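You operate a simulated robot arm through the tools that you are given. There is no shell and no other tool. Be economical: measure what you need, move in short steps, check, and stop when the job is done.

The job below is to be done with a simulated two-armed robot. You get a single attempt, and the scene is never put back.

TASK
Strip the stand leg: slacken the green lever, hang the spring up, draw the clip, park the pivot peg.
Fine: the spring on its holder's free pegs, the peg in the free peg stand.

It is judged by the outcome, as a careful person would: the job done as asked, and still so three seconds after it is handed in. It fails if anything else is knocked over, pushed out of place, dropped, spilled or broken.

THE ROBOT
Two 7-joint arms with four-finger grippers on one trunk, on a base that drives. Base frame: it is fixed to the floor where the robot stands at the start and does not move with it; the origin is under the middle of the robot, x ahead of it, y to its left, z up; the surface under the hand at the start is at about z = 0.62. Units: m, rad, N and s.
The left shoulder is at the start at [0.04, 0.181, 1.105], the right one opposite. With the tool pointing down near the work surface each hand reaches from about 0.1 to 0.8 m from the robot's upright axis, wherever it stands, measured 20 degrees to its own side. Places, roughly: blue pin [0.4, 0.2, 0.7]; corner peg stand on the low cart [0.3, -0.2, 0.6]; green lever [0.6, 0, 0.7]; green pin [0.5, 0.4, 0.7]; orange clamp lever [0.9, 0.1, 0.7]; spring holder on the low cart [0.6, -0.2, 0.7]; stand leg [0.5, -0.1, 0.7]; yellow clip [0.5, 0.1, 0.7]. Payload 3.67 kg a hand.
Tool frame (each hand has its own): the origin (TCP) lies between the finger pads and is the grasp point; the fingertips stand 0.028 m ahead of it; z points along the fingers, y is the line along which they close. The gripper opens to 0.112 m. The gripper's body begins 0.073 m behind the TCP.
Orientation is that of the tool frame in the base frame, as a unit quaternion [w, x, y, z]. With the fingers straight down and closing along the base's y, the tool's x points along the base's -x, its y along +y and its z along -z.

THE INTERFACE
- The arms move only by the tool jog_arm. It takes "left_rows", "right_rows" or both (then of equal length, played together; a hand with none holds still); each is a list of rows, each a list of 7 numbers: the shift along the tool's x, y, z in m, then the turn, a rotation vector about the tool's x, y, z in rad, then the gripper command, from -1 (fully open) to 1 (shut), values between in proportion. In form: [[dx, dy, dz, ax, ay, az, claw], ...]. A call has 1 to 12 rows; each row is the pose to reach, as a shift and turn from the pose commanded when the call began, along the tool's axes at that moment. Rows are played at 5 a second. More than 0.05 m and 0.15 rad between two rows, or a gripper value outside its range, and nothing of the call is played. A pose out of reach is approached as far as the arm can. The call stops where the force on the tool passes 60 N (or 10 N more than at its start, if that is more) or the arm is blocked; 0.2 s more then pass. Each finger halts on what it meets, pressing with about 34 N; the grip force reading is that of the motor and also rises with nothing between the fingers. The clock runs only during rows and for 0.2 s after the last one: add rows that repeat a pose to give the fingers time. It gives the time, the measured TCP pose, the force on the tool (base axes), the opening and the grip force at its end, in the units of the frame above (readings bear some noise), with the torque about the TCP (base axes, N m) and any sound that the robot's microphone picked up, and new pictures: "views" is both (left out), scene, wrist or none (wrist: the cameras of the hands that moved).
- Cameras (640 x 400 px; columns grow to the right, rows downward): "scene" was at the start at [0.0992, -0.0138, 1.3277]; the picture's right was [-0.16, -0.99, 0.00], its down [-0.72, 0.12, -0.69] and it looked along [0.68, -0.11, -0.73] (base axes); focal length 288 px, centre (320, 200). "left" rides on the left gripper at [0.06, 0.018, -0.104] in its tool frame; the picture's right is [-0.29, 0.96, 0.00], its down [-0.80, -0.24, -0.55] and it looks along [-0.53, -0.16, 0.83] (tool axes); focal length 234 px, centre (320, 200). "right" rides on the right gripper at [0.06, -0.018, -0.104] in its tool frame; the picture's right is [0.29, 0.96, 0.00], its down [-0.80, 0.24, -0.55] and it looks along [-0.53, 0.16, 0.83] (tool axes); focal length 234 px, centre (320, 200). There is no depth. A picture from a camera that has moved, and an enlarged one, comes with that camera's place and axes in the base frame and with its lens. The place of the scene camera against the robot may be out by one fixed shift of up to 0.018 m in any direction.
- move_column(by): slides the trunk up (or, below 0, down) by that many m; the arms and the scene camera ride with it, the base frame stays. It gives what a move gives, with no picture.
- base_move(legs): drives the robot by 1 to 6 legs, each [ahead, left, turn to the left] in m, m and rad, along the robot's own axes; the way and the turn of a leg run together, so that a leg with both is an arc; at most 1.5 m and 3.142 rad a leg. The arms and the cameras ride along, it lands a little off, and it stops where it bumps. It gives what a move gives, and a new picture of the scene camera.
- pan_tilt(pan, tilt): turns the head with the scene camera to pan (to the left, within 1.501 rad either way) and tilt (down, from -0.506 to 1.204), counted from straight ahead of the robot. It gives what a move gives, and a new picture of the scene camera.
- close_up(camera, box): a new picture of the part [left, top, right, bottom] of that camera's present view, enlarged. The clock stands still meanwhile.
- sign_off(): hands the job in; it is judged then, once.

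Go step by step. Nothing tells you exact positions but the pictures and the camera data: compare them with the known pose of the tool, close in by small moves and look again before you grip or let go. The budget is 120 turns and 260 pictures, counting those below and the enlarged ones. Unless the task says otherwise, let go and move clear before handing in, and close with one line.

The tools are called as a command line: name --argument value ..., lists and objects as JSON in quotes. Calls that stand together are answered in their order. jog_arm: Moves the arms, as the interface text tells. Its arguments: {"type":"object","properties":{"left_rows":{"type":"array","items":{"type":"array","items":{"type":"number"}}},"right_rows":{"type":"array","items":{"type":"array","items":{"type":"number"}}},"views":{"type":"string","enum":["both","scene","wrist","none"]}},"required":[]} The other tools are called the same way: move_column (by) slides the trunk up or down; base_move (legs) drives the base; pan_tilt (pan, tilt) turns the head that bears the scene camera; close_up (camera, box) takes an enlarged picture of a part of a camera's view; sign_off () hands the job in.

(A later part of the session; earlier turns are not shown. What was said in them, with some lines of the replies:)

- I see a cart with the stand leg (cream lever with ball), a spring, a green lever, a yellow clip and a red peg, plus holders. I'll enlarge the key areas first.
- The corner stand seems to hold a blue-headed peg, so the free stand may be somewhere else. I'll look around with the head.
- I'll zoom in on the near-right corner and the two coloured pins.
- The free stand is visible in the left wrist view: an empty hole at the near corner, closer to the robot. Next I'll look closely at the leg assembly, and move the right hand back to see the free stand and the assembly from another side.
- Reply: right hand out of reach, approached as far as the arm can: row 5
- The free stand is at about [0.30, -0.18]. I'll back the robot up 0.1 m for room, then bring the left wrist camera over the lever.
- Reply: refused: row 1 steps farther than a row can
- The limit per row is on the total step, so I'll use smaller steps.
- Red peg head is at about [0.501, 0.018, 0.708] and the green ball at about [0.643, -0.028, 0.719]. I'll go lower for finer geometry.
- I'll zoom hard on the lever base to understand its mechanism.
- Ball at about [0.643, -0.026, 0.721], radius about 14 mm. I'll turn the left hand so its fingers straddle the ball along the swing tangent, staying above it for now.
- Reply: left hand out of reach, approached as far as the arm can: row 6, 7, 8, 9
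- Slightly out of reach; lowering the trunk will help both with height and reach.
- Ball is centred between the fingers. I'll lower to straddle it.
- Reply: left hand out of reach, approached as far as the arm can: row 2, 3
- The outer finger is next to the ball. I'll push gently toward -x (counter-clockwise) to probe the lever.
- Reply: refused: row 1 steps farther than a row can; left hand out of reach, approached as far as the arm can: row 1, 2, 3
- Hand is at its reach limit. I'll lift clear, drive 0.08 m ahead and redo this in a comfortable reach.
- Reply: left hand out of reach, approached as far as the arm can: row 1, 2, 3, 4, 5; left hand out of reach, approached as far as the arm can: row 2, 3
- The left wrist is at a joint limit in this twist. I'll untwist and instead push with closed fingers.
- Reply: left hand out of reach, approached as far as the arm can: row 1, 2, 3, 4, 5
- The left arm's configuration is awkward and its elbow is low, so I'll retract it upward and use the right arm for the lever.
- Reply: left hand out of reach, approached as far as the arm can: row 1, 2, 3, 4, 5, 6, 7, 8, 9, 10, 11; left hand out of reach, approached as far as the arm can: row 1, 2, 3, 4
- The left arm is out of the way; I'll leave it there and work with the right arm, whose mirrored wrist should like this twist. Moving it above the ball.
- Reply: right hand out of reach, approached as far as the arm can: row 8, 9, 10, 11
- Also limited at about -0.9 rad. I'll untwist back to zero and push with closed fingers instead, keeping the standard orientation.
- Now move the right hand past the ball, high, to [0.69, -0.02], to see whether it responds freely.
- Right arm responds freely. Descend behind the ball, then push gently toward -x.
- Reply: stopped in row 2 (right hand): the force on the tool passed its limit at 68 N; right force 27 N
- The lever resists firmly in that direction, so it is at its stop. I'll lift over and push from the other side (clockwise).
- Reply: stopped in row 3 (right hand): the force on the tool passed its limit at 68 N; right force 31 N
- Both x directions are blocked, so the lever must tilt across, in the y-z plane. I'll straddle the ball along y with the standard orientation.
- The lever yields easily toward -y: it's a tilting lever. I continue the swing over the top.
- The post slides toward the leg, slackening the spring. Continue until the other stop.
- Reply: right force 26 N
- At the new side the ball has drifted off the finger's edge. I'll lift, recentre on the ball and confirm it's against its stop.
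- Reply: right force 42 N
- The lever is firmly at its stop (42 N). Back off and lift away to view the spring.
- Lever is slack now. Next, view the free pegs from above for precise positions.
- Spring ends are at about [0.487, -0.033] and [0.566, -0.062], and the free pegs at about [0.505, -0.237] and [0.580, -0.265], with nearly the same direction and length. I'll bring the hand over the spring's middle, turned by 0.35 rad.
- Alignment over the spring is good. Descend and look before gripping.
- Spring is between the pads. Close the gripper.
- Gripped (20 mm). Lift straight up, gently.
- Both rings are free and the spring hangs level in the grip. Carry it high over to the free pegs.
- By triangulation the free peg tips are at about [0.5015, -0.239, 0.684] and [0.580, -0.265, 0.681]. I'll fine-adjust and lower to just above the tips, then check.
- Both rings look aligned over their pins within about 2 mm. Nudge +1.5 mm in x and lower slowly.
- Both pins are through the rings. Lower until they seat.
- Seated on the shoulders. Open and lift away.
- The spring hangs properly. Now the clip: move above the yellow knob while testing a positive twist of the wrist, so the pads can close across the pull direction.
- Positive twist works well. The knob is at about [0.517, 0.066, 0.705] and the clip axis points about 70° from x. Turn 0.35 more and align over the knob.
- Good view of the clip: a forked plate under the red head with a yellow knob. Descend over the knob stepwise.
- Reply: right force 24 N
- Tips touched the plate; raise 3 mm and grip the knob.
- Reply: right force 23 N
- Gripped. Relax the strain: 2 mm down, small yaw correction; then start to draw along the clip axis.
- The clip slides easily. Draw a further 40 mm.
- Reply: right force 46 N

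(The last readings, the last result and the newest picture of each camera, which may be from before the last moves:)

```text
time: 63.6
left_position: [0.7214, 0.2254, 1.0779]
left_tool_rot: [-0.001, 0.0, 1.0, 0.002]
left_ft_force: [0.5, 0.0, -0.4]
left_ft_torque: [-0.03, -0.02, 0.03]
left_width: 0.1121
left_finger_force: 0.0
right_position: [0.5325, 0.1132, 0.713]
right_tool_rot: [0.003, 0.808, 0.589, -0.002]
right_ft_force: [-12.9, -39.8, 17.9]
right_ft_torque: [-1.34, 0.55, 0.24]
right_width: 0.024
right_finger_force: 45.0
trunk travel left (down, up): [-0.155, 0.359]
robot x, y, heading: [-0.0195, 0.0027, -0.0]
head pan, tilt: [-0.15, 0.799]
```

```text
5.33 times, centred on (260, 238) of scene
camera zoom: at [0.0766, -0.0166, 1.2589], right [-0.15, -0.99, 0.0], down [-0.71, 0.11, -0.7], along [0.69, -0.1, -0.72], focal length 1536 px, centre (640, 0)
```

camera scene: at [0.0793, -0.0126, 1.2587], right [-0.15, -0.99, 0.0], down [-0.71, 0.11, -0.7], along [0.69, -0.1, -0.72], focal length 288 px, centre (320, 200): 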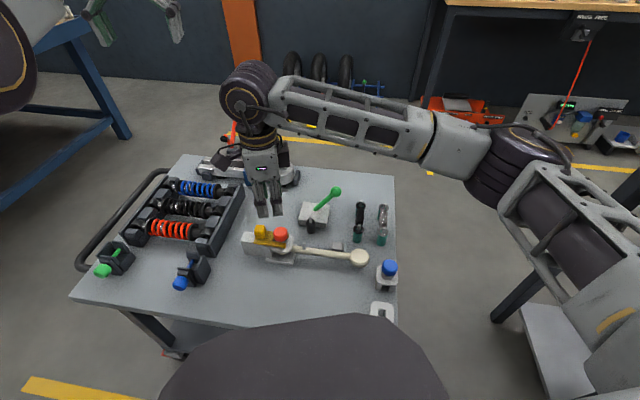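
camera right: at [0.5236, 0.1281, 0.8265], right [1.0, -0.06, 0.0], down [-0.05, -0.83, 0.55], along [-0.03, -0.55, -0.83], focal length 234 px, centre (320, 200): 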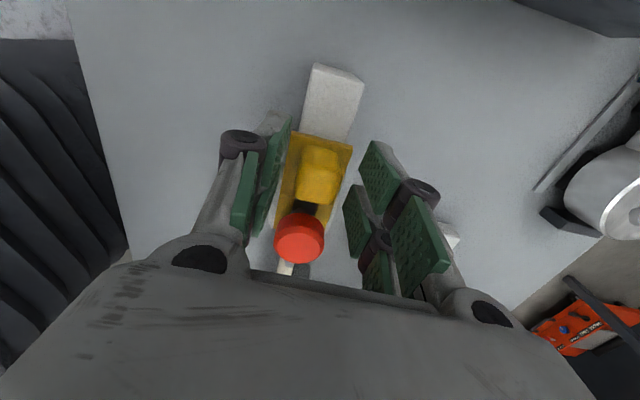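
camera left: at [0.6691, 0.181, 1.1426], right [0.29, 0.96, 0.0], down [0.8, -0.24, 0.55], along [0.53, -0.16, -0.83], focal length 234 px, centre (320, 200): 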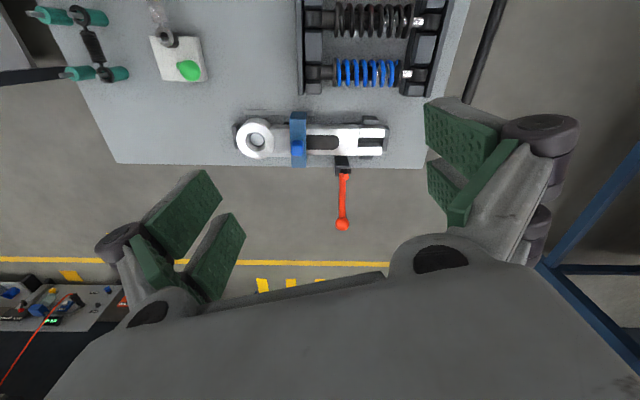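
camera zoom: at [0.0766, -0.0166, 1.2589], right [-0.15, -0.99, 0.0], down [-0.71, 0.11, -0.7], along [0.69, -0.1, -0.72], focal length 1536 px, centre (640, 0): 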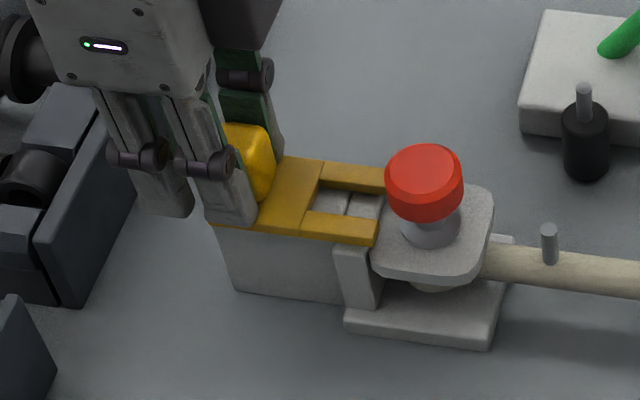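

The clip reached its end stop; the prongs clear the peg. Ease off, release and lift.

jog_arm --right_rows '[[-0.004, 0, -0.001, 0, 0, 0, 1], [-0.006, 0, -0.002, 0, 0, 0, 0.6], [-0.006, 0, -0.002, 0, 0, 0, 0.3], [-0.006, 0, -0.002, 0, 0, 0, 0.2], [-0.006, 0, -0.04, 0, 0, 0, 0.2], [-0.006, 0, -0.08, 0, 0, 0, 0.2]]' --views "wrist"

close_up --camera "scene" --box '[230, 200, 310, 275]'

```text
time: 65.0
left_position: [0.7216, 0.2284, 1.076]
left_tool_rot: [-0.002, -0.001, 1.0, 0.0]
left_ft_force: [0.1, 0.4, 0.6]
left_ft_torque: [-0.02, 0.0, 0.04]
left_width: 0.1122
left_finger_force: 0.1
right_position: [0.5323, 0.1123, 0.7913]
right_tool_rot: [0.0, 0.808, 0.589, 0.0]
right_ft_force: [-1.1, -0.7, -0.3]
right_ft_torque: [-0.01, -0.01, -0.01]
right_width: 0.0447
right_finger_force: 0.0
trunk travel left (down, up): [-0.155, 0.359]
robot x, y, heading: [-0.0228, 0.0005, 0.001]
head pan, tilt: [-0.15, 0.799]
camera right: at [0.5341, 0.1749, 0.8979], right [1.0, -0.02, 0.0], down [-0.02, -0.83, 0.55], along [-0.01, -0.55, -0.83], focal length 234 px, centre (320, 200)
```

right: 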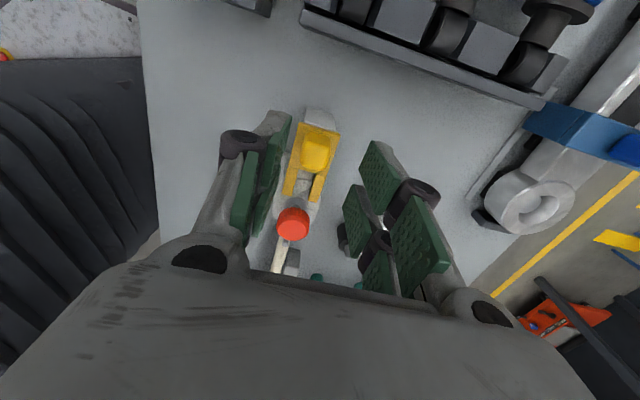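

```text
5.33 times, centred on (270, 238) of scene
camera zoom: at [0.0789, -0.0132, 1.2587], right [-0.15, -0.99, 0.0], down [-0.71, 0.11, -0.7], along [0.69, -0.1, -0.72], focal length 1536 px, centre (587, 0)
```

zoom: 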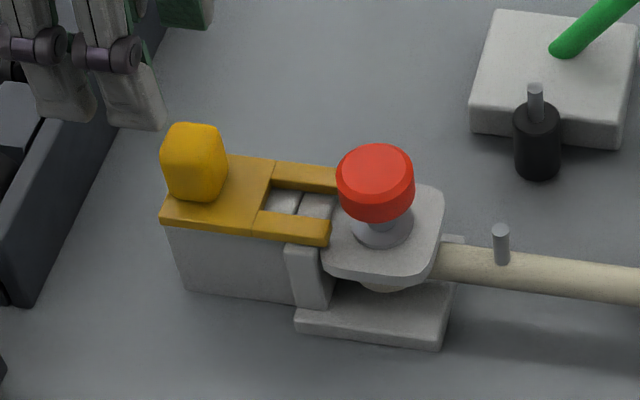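

The clip looks drawn clear of the peg's neck. Move over the red peg and inspect.

jog_arm --right_rows '[[-0.04, 0, 0, 0, 0, 0, 0.1], [-0.08, 0, 0, 0, 0, 0, 0.1], [-0.098, 0, 0.0, 0, 0, 0, 0.1], [-0.098, 0, 0.0, 0, 0, 0, 0.1]]' --views "none"

close_up --camera "right" --box '[220, 80, 420, 260]'

close_up --camera "scene" --box '[250, 200, 310, 265]'

```text
time: 66.0
left_position: [0.7225, 0.2281, 1.0751]
left_tool_rot: [-0.001, -0.001, 1.0, 0.001]
left_ft_force: [0.6, 0.1, 0.1]
left_ft_torque: [0.01, 0.01, 0.04]
left_width: 0.112
left_finger_force: 0.1
right_position: [0.5026, 0.0199, 0.7922]
right_tool_rot: [0.0, 0.808, 0.59, 0.0]
right_ft_force: [-0.1, 0.0, -0.1]
right_ft_torque: [0.0, 0.0, 0.0]
right_width: 0.0507
right_finger_force: 0.2
trunk travel left (down, up): [-0.155, 0.359]
robot x, y, heading: [-0.0203, 0.0019, -0.001]
head pan, tilt: [-0.15, 0.799]
```

```text
2.22 times, centred on (320, 170) of right
camera zoom: at [0.5041, 0.0818, 0.8971], right [1.0, -0.02, 0.0], down [-0.01, -0.83, 0.55], along [-0.01, -0.55, -0.83], focal length 520 px, centre (320, 267)
```

zoom: 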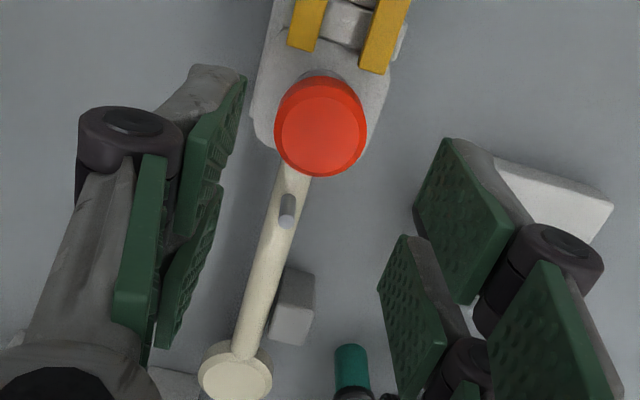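

```text
6.15 times, centred on (280, 232) of scene
camera zoom: at [0.0793, -0.0129, 1.2587], right [-0.15, -0.99, 0.0], down [-0.71, 0.11, -0.7], along [0.69, -0.1, -0.72], focal length 1773 px, centre (566, 0)
```

zoom: 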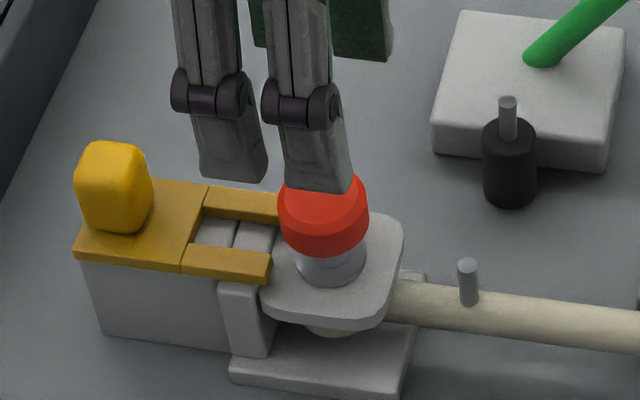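

Aligned over the red cap (35 mm wide) and the prongs are clear. Descend.

jog_arm --right_rows '[[0, 0, 0.04, 0, 0, 0, 0.1], [0, 0, 0.07, 0, 0, 0, 0.1], [0, 0, 0.077, 0, 0, 0, 0.1], [0, 0, 0.077, 0, 0, 0, 0.1]]' --views "none"

close_up --camera "right" --box '[220, 80, 420, 260]'

close_up --camera "scene" --box '[250, 200, 310, 265]'

```text
time: 67.0
left_position: [0.7231, 0.2275, 1.0755]
left_tool_rot: [-0.002, -0.001, 1.0, 0.0]
left_ft_force: [0.0, -0.1, 0.8]
left_ft_torque: [0.01, -0.01, 0.01]
left_width: 0.1121
left_finger_force: 0.1
right_position: [0.5023, 0.0201, 0.7154]
right_tool_rot: [0.0, 0.808, 0.589, 0.0]
right_ft_force: [-1.0, -0.2, -0.1]
right_ft_torque: [-0.02, 0.02, 0.01]
right_width: 0.0506
right_finger_force: 0.0
trunk travel left (down, up): [-0.155, 0.359]
robot x, y, heading: [-0.0272, 0.0017, 0.0]
head pan, tilt: [-0.15, 0.799]
```

```text
2.22 times, centred on (320, 170) of right
camera zoom: at [0.5039, 0.0824, 0.8198], right [1.0, -0.02, 0.0], down [-0.02, -0.83, 0.55], along [-0.01, -0.55, -0.83], focal length 520 px, centre (320, 267)
```

zoom: 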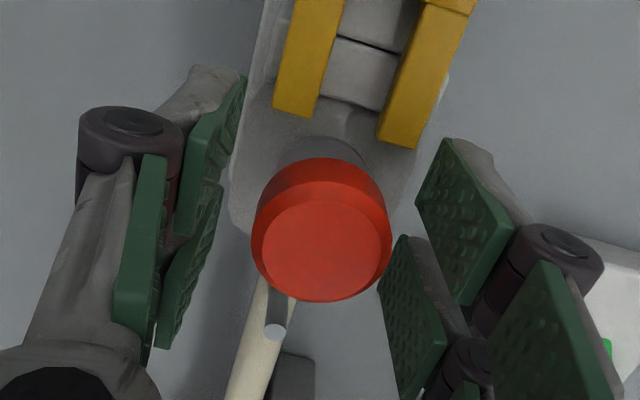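

```text
6.15 times, centred on (280, 232) of scene
camera zoom: at [0.0793, -0.0131, 1.2587], right [-0.15, -0.99, 0.0], down [-0.71, 0.11, -0.7], along [0.69, -0.1, -0.72], focal length 1773 px, centre (566, 0)
```

zoom: 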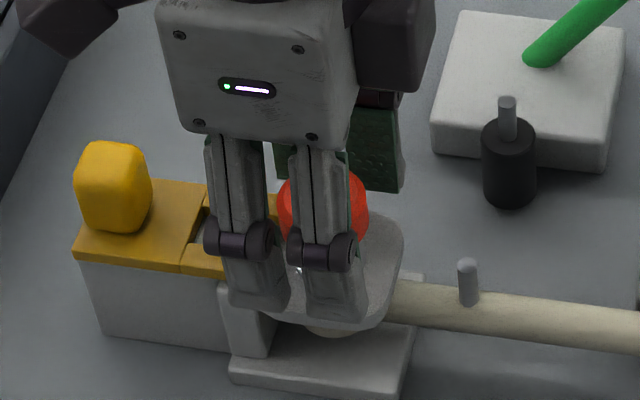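

Cap is between the pads. Close and check.

jog_arm --right_rows '[[0, 0, 0.0, 0, 0, 0, 0.4], [0, 0, 0, 0, 0, 0, 0.8], [0, 0, 0, 0, 0, 0, 1], [0, 0, 0, 0, 0, 0, 1]]' --views "none"

jog_arm --right_rows '[[0, 0, -0.005, 0, 0, 0, 1], [0, 0, -0.012, 0, 0, 0, 1], [0, 0, -0.02, 0, 0, 0, 1]]' --views "none"

close_up --camera "scene" --box '[250, 200, 310, 265]'

```text
time: 68.0
left_position: [0.7229, 0.2285, 1.0751]
left_tool_rot: [-0.002, -0.001, 1.0, -0.001]
left_ft_force: [-0.5, 0.1, 0.5]
left_ft_torque: [0.03, 0.01, 0.0]
left_width: 0.1121
left_finger_force: 0.1
right_position: [0.5031, 0.0195, 0.7149]
right_tool_rot: [0.0, 0.808, 0.589, 0.001]
right_ft_force: [-0.8, 0.9, 0.6]
right_ft_torque: [0.02, 0.01, 0.01]
right_width: 0.0311
right_finger_force: 34.2
trunk travel left (down, up): [-0.155, 0.359]
robot x, y, heading: [-0.0209, -0.0018, 0.002]
head pan, tilt: [-0.15, 0.799]
```

```text
time: 68.8
left_position: [0.7226, 0.2279, 1.0743]
left_tool_rot: [-0.002, -0.001, 1.0, 0.0]
left_ft_force: [0.2, 0.1, 0.9]
left_ft_torque: [-0.01, 0.03, -0.02]
left_width: 0.1121
left_finger_force: 0.0
right_position: [0.502, 0.0201, 0.7358]
right_tool_rot: [0.001, 0.808, 0.589, 0.001]
right_ft_force: [-0.3, 0.4, -0.8]
right_ft_torque: [0.01, -0.01, -0.04]
right_width: 0.0311
right_finger_force: 34.3
trunk travel left (down, up): [-0.155, 0.359]
robot x, y, heading: [-0.0215, -0.0045, 0.0]
head pan, tilt: [-0.15, 0.799]
```

```text
6.15 times, centred on (280, 232) of scene
camera zoom: at [0.0792, -0.0131, 1.2587], right [-0.15, -0.99, 0.0], down [-0.71, 0.11, -0.7], along [0.69, -0.1, -0.72], focal length 1773 px, centre (566, 0)
```

zoom: 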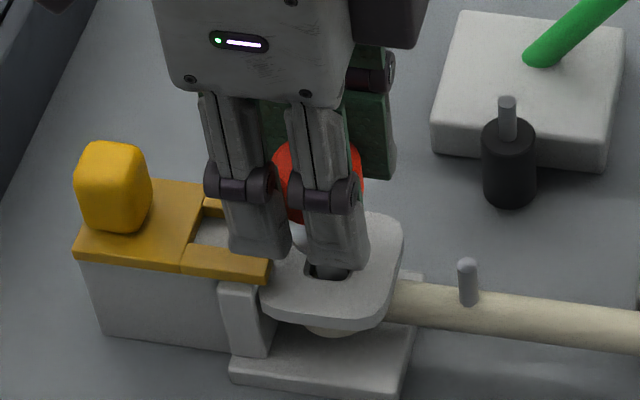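

The peg rises freely. Lift it fully and inspect the shaft.

jog_arm --right_rows '[[0, 0, -0.02, 0, 0, 0, 1], [0, 0, -0.04, 0, 0, 0, 1], [0, 0, -0.06, 0, 0, 0, 1], [0, 0, -0.08, 0, 0, 0, 1], [0, 0, -0.1, 0, 0, 0, 1], [0, 0, -0.12, 0, 0, 0, 1]]' --views "both"

close_up --camera "scene" --box '[240, 140, 320, 265]'

close_up --camera "scene" --box '[360, 245, 410, 320]'

```text
time: 70.2
left_position: [0.7236, 0.2278, 1.0751]
left_tool_rot: [-0.002, -0.001, 1.0, 0.0]
left_ft_force: [0.4, 1.0, 0.3]
left_ft_torque: [0.01, 0.0, 0.01]
left_width: 0.112
left_finger_force: 0.1
right_position: [0.5026, 0.02, 0.8573]
right_tool_rot: [-0.001, 0.808, 0.589, 0.0]
right_ft_force: [0.6, -1.1, -0.7]
right_ft_torque: [0.0, 0.03, -0.02]
right_width: 0.0312
right_finger_force: 33.6
trunk travel left (down, up): [-0.155, 0.359]
robot x, y, heading: [-0.0196, -0.0008, 0.001]
head pan, tilt: [-0.15, 0.799]
camera scene: at [0.0791, -0.013, 1.2587], right [-0.15, -0.99, 0.0], down [-0.71, 0.11, -0.7], along [0.69, -0.1, -0.72], focal length 288 px, centre (320, 200)
camera right: at [0.5037, 0.0825, 0.9606], right [1.0, -0.02, 0.0], down [-0.02, -0.83, 0.55], along [-0.01, -0.55, -0.83], focal length 234 px, centre (320, 200)
```

scene: 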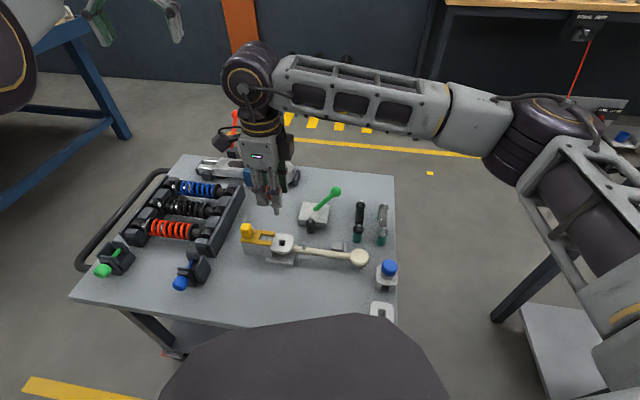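
right: 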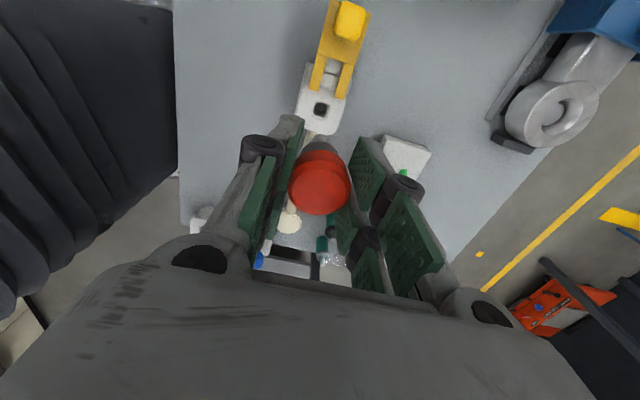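

```text
3.20 times, centred on (280, 202) of scene
camera zoom: at [0.0791, -0.013, 1.2587], right [-0.15, -0.99, 0.0], down [-0.71, 0.11, -0.7], along [0.69, -0.1, -0.72], focal length 922 px, centre (448, 192)
```

zoom: 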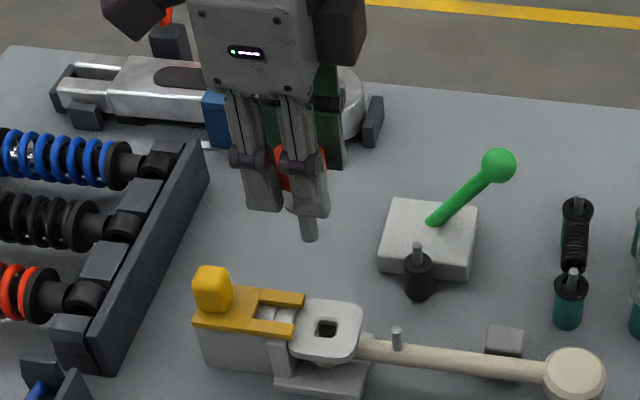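

```text
5.33 times, centred on (385, 282) of scene
camera zoom: at [0.0791, -0.013, 1.2587], right [-0.15, -0.99, 0.0], down [-0.71, 0.11, -0.7], along [0.69, -0.1, -0.72], focal length 1536 px, centre (-27, -240)
```

zoom: 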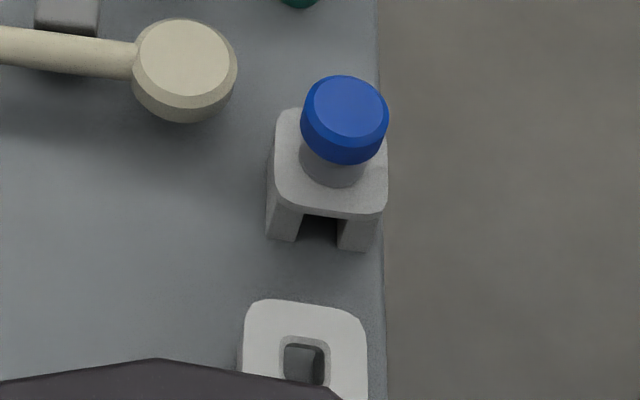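

The peg is out; its shaft hangs straight. The free stand's hole is at about [0.304, -0.178, 0.66]. I'll back up 0.1 m for working room, then check the shaft closely.

base_move --legs '[[-0.1, 0, 0]]'

close_up --camera "scene" --box '[250, 170, 310, 250]'

```text
time: 71.3
left_position: [0.6223, 0.2271, 1.0759]
left_tool_rot: [-0.001, -0.001, 1.0, 0.0]
left_ft_force: [-0.7, -0.5, 0.1]
left_ft_torque: [-0.01, -0.06, -0.01]
left_width: 0.1121
left_finger_force: 0.0
right_position: [0.4027, 0.0199, 0.856]
right_tool_rot: [0.0, 0.808, 0.589, 0.0]
right_ft_force: [-0.7, -0.2, -0.4]
right_ft_torque: [0.02, -0.04, 0.02]
right_width: 0.0314
right_finger_force: 33.7
trunk travel left (down, up): [-0.155, 0.359]
robot x, y, heading: [-0.1211, -0.0, 0.004]
head pan, tilt: [-0.15, 0.799]
camera scene: at [-0.0214, -0.0131, 1.2588], right [-0.15, -0.99, 0.0], down [-0.71, 0.11, -0.7], along [0.69, -0.1, -0.72], focal length 288 px, centre (320, 200)
```

scene: 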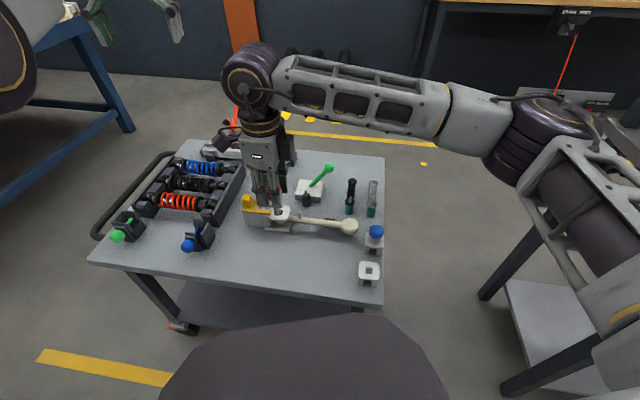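

```text
5.00 times, centred on (280, 210) of scene
camera zoom: at [-0.0214, -0.0131, 1.2588], right [-0.15, -0.99, 0.0], down [-0.71, 0.11, -0.7], along [0.69, -0.1, -0.72], focal length 1440 px, centre (520, 150)
```

zoom: 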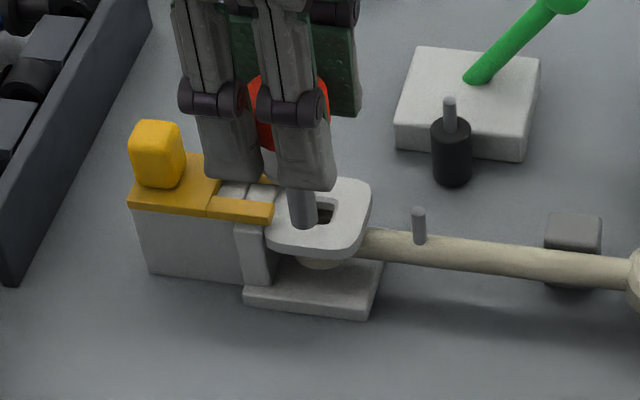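

Round shaft, about 13 mm. Now swing the hand to above the free stand, untwisting the wrist on the way.

jog_arm --right_rows '[[-0.0182, -0.0028, 0, 0, 0, -0.145, 1], [-0.0364, -0.0056, 0, 0, 0, -0.29, 1], [-0.0546, -0.0084, 0, 0, 0, -0.435, 1], [-0.0728, -0.0112, 0, 0, 0, -0.58, 1], [-0.091, -0.014, 0, 0, 0, -0.725, 1], [-0.1092, -0.0168, 0, 0, 0, -0.87, 1], [-0.1274, -0.0196, 0, 0, 0, -1.015, 1], [-0.1456, -0.0224, 0, 0, 0, -1.16, 1], [-0.1638, -0.0252, 0, 0, 0, -1.305, 1], [-0.182, -0.028, 0, 0, 0, -1.45, 1], [-0.2, -0.0308, 0, 0, 0, -1.595, 1], [-0.2182, -0.0336, 0, 0, 0, -1.74, 1]]' --views "both"

```text
time: 73.9
left_position: [0.6225, 0.2276, 1.0757]
left_tool_rot: [-0.002, -0.001, 1.0, 0.0]
left_ft_force: [-0.2, -0.9, 0.5]
left_ft_torque: [0.0, -0.01, -0.02]
left_width: 0.1122
left_finger_force: 0.0
right_position: [0.3047, -0.1782, 0.8554]
right_tool_rot: [-0.001, 0.069, 0.998, 0.0]
right_ft_force: [-0.7, -0.2, -0.2]
right_ft_torque: [0.02, 0.0, 0.01]
right_width: 0.031
right_finger_force: 33.9
trunk travel left (down, up): [-0.155, 0.359]
robot x, y, heading: [-0.1195, 0.0025, -0.002]
head pan, tilt: [-0.15, 0.799]
camera scene: at [-0.0208, -0.0138, 1.2587], right [-0.15, -0.99, 0.0], down [-0.71, 0.11, -0.7], along [0.69, -0.1, -0.72], focal length 288 px, centre (320, 200)
camera right: at [0.242, -0.1885, 0.9608], right [-0.15, 0.99, 0.0], down [0.82, 0.13, 0.55], along [0.55, 0.09, -0.83], focal length 234 px, centre (320, 200)
```

scene: 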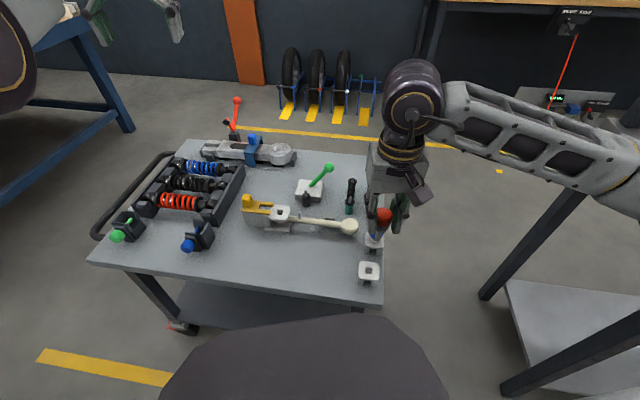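
right: 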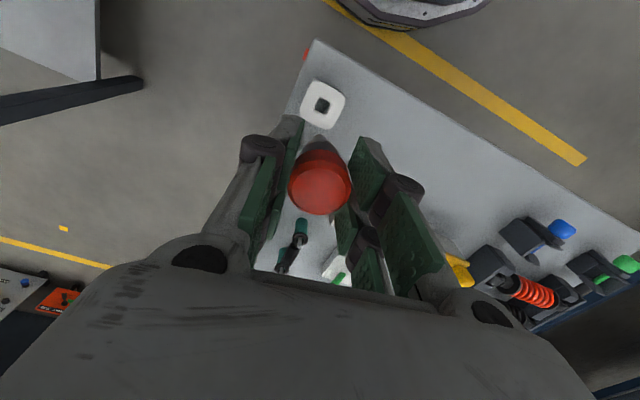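

close_up --camera "right" --box '[270, 70, 370, 220]'

close_up --camera "scene" --box '[340, 190, 410, 300]'

```text
2.67 times, centred on (320, 145) of right
camera zoom: at [0.242, -0.1885, 0.9608], right [-0.15, 0.99, 0.0], down [0.82, 0.13, 0.55], along [0.55, 0.09, -0.83], focal length 624 px, centre (320, 347)
```

zoom: 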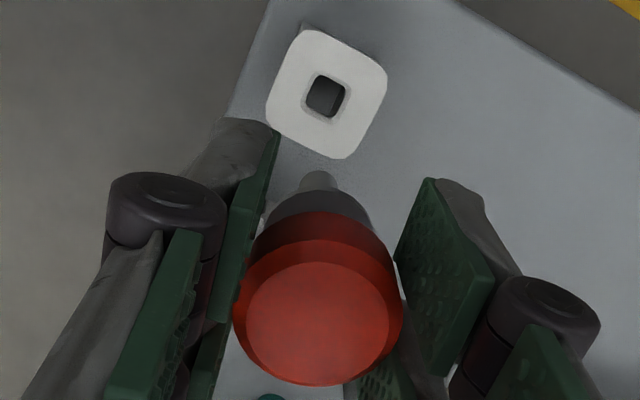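

```text
3.64 times, centred on (375, 245) of scene
camera zoom: at [-0.0208, -0.0138, 1.2587], right [-0.15, -0.99, 0.0], down [-0.71, 0.11, -0.7], along [0.69, -0.1, -0.72], focal length 1047 px, centre (120, 36)
```

zoom: 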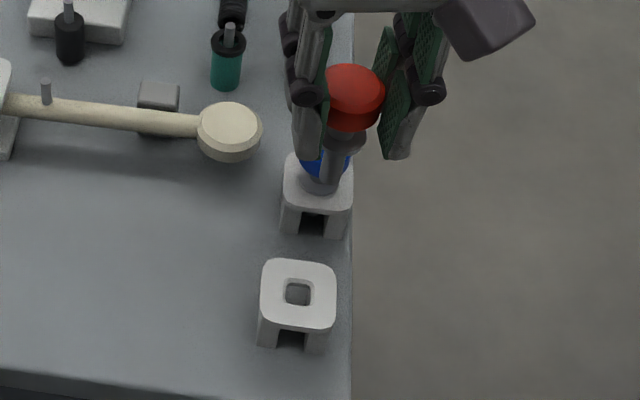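

The stand and shaft are clearly visible. Shift +3 mm in y and lower until the tip is just above the hole, then check again.

jog_arm --right_rows '[[0.001, 0.003, 0.03, 0, 0, 0, 1], [0.001, 0.003, 0.06, 0, 0, 0, 1], [0.001, 0.003, 0.09, 0, 0, 0, 1], [0.001, 0.003, 0.098, 0, 0, 0, 1], [0.001, 0.003, 0.098, 0, 0, 0, 1]]' --views "none"

close_up --camera "right" --box '[270, 70, 370, 220]'

close_up --camera "scene" --box '[345, 230, 395, 290]'

```text
time: 75.1
left_position: [0.625, 0.2272, 1.0754]
left_tool_rot: [-0.002, -0.001, 1.0, 0.0]
left_ft_force: [-0.7, 0.2, 0.8]
left_ft_torque: [-0.03, -0.01, 0.01]
left_width: 0.1122
left_finger_force: 0.0
right_position: [0.3038, -0.1745, 0.757]
right_tool_rot: [-0.001, 0.071, 0.997, 0.0]
right_ft_force: [-0.6, -0.5, 0.1]
right_ft_torque: [-0.01, 0.03, 0.0]
right_width: 0.0313
right_finger_force: 34.5
trunk travel left (down, up): [-0.155, 0.359]
robot x, y, heading: [-0.1184, 0.0008, 0.003]
head pan, tilt: [-0.15, 0.799]
```

```text
2.67 times, centred on (320, 145) of right
camera zoom: at [0.2416, -0.1843, 0.8622], right [-0.15, 0.99, 0.0], down [0.82, 0.12, 0.55], along [0.55, 0.08, -0.83], focal length 624 px, centre (320, 347)
```

zoom: 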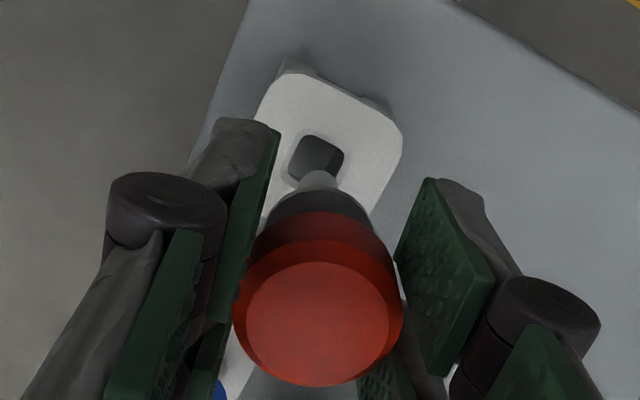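

```text
6.67 times, centred on (370, 260) of scene
camera zoom: at [-0.0204, -0.0133, 1.2587], right [-0.15, -0.99, 0.0], down [-0.71, 0.11, -0.7], along [0.69, -0.1, -0.72], focal length 1920 px, centre (-13, -200)
```

zoom: 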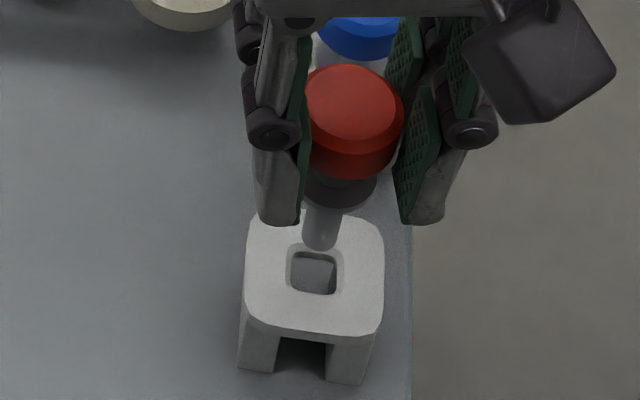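

Almost aligned; nudge 1 mm toward the robot and lower gently watching the force.

jog_arm --right_rows '[[0.001, 0, 0.004, 0, 0, 0, 1], [0.001, 0, 0.008, 0, 0, 0, 1], [0.001, 0, 0.012, 0, 0, 0, 1], [0.001, 0, 0.016, 0, 0, 0, 1]]' --views "none"

close_up --camera "right" --box '[270, 70, 370, 220]'

close_up --camera "scene" --box '[345, 230, 395, 290]'

```text
time: 76.1
left_position: [0.6226, 0.2279, 1.0741]
left_tool_rot: [-0.001, -0.001, 1.0, 0.001]
left_ft_force: [0.1, -0.4, -0.3]
left_ft_torque: [-0.01, -0.01, -0.02]
left_width: 0.112
left_finger_force: 0.2
right_position: [0.3036, -0.1743, 0.7407]
right_tool_rot: [-0.001, 0.07, 0.998, 0.0]
right_ft_force: [-0.6, -0.2, -0.7]
right_ft_torque: [-0.01, 0.01, 0.02]
right_width: 0.0308
right_finger_force: 34.5
trunk travel left (down, up): [-0.155, 0.359]
robot x, y, heading: [-0.1239, -0.0024, -0.004]
head pan, tilt: [-0.15, 0.799]
```

```text
2.67 times, centred on (320, 145) of right
camera zoom: at [0.2407, -0.1843, 0.8463], right [-0.15, 0.99, 0.0], down [0.82, 0.12, 0.55], along [0.55, 0.08, -0.83], focal length 624 px, centre (320, 347)
```

zoom: 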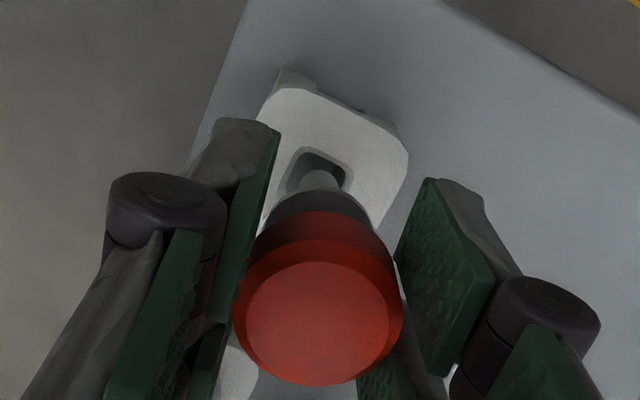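

```text
6.67 times, centred on (370, 260) of scene
camera zoom: at [-0.0204, -0.0133, 1.2587], right [-0.15, -0.99, 0.0], down [-0.71, 0.11, -0.7], along [0.69, -0.1, -0.72], focal length 1920 px, centre (-13, -200)
```

zoom: 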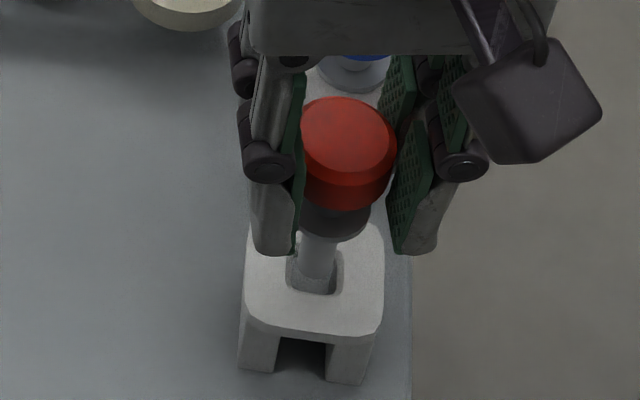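

The shaft has entered the hole with no contact force. Lower further.

jog_arm --right_rows '[[0, 0, 0.005, 0, 0, 0, 1], [0, 0, 0.01, 0, 0, 0, 1], [0, 0, 0.015, 0, 0, 0, 1], [0, 0, 0.02, 0, 0, 0, 1]]' --views "none"

close_up --camera "right" --box '[270, 70, 370, 220]'

close_up --camera "scene" --box '[345, 230, 395, 290]'

```text
time: 77.1
left_position: [0.6235, 0.2274, 1.0748]
left_tool_rot: [-0.002, -0.001, 1.0, 0.0]
left_ft_force: [-0.1, -0.3, -0.4]
left_ft_torque: [-0.01, 0.02, 0.01]
left_width: 0.1122
left_finger_force: 0.0
right_position: [0.3024, -0.1744, 0.7203]
right_tool_rot: [-0.001, 0.071, 0.998, -0.001]
right_ft_force: [0.0, 0.6, 0.4]
right_ft_torque: [-0.01, -0.04, -0.02]
right_width: 0.0312
right_finger_force: 33.3
trunk travel left (down, up): [-0.155, 0.359]
robot x, y, heading: [-0.1203, -0.0013, 0.001]
head pan, tilt: [-0.15, 0.799]
```

```text
2.67 times, centred on (320, 145) of right
camera zoom: at [0.2409, -0.1839, 0.8261], right [-0.15, 0.99, 0.0], down [0.82, 0.12, 0.55], along [0.55, 0.08, -0.83], focal length 624 px, centre (320, 347)
```

zoom: 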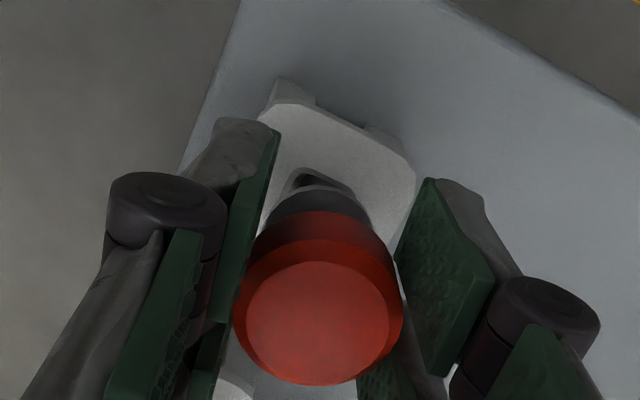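

```text
6.67 times, centred on (370, 260) of scene
camera zoom: at [-0.0204, -0.0133, 1.2587], right [-0.15, -0.99, 0.0], down [-0.71, 0.11, -0.7], along [0.69, -0.1, -0.72], focal length 1920 px, centre (-13, -200)
```

zoom: 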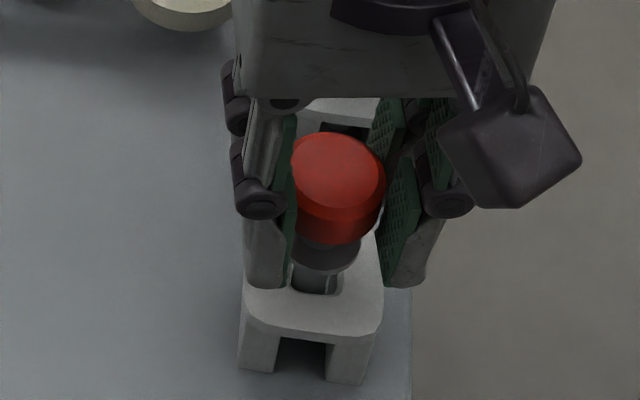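

jog_arm --right_rows '[[0, 0, 0.004, 0, 0, 0, 1], [0, 0, 0.008, 0, 0, 0, 1], [0, 0, 0.012, 0, 0, 0, 1], [0, 0, 0.015, 0, 0, 0, 1]]' --views "none"

close_up --camera "scene" --box '[345, 230, 395, 290]'

```text
time: 78.1
left_position: [0.6242, 0.2278, 1.0745]
left_tool_rot: [-0.003, -0.001, 1.0, 0.0]
left_ft_force: [-0.1, -0.1, -0.1]
left_ft_torque: [-0.01, -0.02, -0.02]
left_width: 0.1118
left_finger_force: 0.0
right_position: [0.3021, -0.1746, 0.7055]
right_tool_rot: [-0.001, 0.071, 0.997, 0.0]
right_ft_force: [0.6, -0.3, -1.3]
right_ft_torque: [-0.03, 0.0, 0.01]
right_width: 0.031
right_finger_force: 34.3
trunk travel left (down, up): [-0.155, 0.359]
robot x, y, heading: [-0.1202, -0.0003, 0.003]
head pan, tilt: [-0.15, 0.799]
```

```text
6.67 times, centred on (370, 260) of scene
camera zoom: at [-0.0204, -0.0132, 1.2587], right [-0.15, -0.99, 0.0], down [-0.71, 0.11, -0.7], along [0.69, -0.1, -0.72], focal length 1920 px, centre (-13, -200)
```

zoom: 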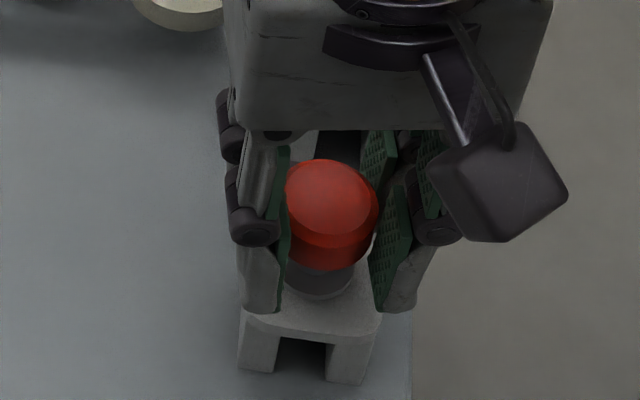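

jog_arm --right_rows '[[0, 0, 0.003, 0, 0, 0, 1], [0, 0, 0.006, 0, 0, 0, 1], [0, 0, 0.009, 0, 0, 0, 1]]' --views "none"

close_up --camera "scene" --box '[345, 230, 395, 290]'

```text
time: 78.9
left_position: [0.622, 0.2292, 1.0765]
left_tool_rot: [-0.001, -0.001, 1.0, 0.0]
left_ft_force: [-0.6, -0.1, 0.2]
left_ft_torque: [0.01, -0.01, -0.02]
left_width: 0.112
left_finger_force: 0.0
right_position: [0.3024, -0.1739, 0.6998]
right_tool_rot: [0.004, 0.071, 0.997, 0.0]
right_ft_force: [-2.1, -3.3, 27.8]
right_ft_torque: [-0.17, -0.02, -0.02]
right_width: 0.0312
right_finger_force: 33.4
trunk travel left (down, up): [-0.155, 0.359]
robot x, y, heading: [-0.1228, -0.0045, -0.001]
head pan, tilt: [-0.15, 0.799]
```

```text
6.67 times, centred on (370, 260) of scene
camera zoom: at [-0.0225, -0.013, 1.2592], right [-0.15, -0.99, 0.0], down [-0.71, 0.11, -0.7], along [0.69, -0.1, -0.72], focal length 1920 px, centre (-13, -200)
```

zoom: 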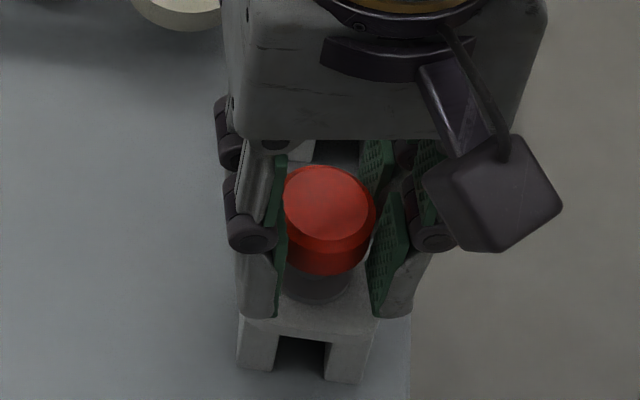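

Seated on the stand. Relieve the pressure, open and lift clear.

jog_arm --right_rows '[[0, 0, -0.003, 0, 0, 0, 1], [0, 0, -0.003, 0, 0, 0, 0.6], [0, 0, -0.003, 0, 0, 0, 0.2], [0, 0, -0.003, 0, 0, 0, 0.1], [0, 0, -0.04, 0, 0, 0, 0.1], [0, 0, -0.08, 0, 0, 0, 0.1], [0, 0, -0.12, 0, 0, 0, 0.1], [0, 0, -0.16, 0, 0, 0, 0.1], [0, -0.04, -0.18, 0, 0, 0, 0.1], [0, -0.08, -0.2, 0, 0, 0, 0.1]]' --views "both"

close_up --camera "scene" --box '[330, 180, 410, 300]'

close_up --camera "scene" --box '[220, 150, 400, 260]'

```text
time: 81.1
left_position: [0.6228, 0.2284, 1.0747]
left_tool_rot: [-0.002, 0.0, 1.0, 0.001]
left_ft_force: [0.2, -0.8, 0.5]
left_ft_torque: [0.01, -0.03, 0.03]
left_width: 0.1122
left_finger_force: 0.1
right_position: [0.29, -0.2525, 0.8986]
right_tool_rot: [-0.001, 0.07, 0.998, -0.001]
right_ft_force: [-0.8, -0.1, 0.9]
right_ft_torque: [0.03, -0.01, 0.0]
right_width: 0.0503
right_finger_force: 0.0
trunk travel left (down, up): [-0.155, 0.359]
robot x, y, heading: [-0.1212, -0.0003, 0.001]
head pan, tilt: [-0.15, 0.799]
camera scene: at [-0.021, -0.0134, 1.2587], right [-0.15, -0.99, 0.0], down [-0.71, 0.11, -0.7], along [0.69, -0.1, -0.72], focal length 288 px, centre (320, 200)
camera right: at [0.229, -0.2623, 1.0022], right [-0.15, 0.99, 0.0], down [0.82, 0.13, 0.55], along [0.55, 0.08, -0.83], focal length 234 px, centre (320, 200)
```

scene: 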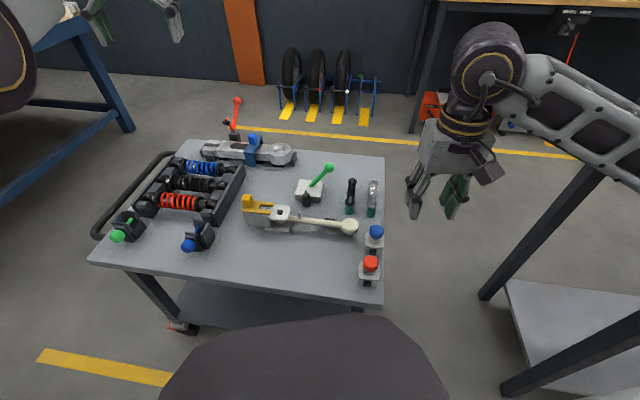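
right: 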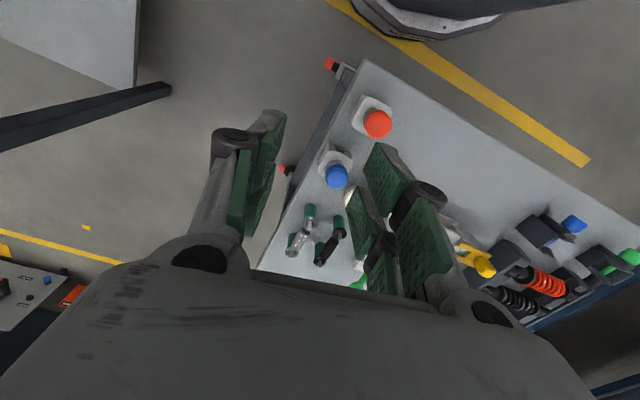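

```text
3.33 times, centred on (370, 240) of scene
camera zoom: at [-0.021, -0.0134, 1.2587], right [-0.15, -0.99, 0.0], down [-0.71, 0.11, -0.7], along [0.69, -0.1, -0.72], focal length 960 px, centre (153, 67)
```

zoom: 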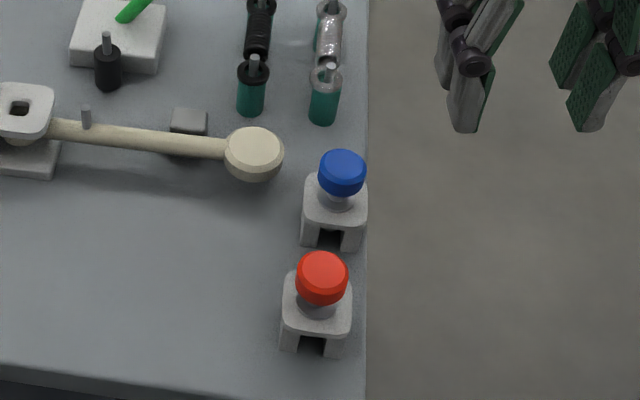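

```text
3.56 times, centred on (310, 205) of scene
camera zoom: at [-0.021, -0.0134, 1.2587], right [-0.15, -0.99, 0.0], down [-0.71, 0.11, -0.7], along [0.69, -0.1, -0.72], focal length 1024 px, centre (356, 182)
```

zoom: 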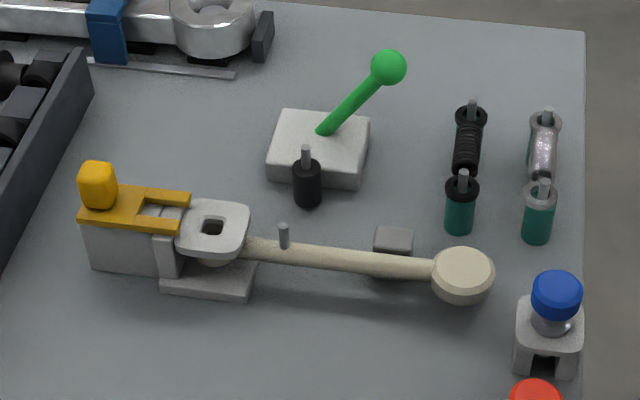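

The lever is slack, the spring hangs on the free pegs, the clip is drawn and the red peg is seated in the free stand. Nothing else has moved and both hands are clear, so I'm handing in.

sign_off

```text
The job is handed in.
```

The stand leg is stripped and handed in: green lever slackened, spring hung on its holder's free pegs, clip drawn to its end stop, and pivot peg parked in the free stand.
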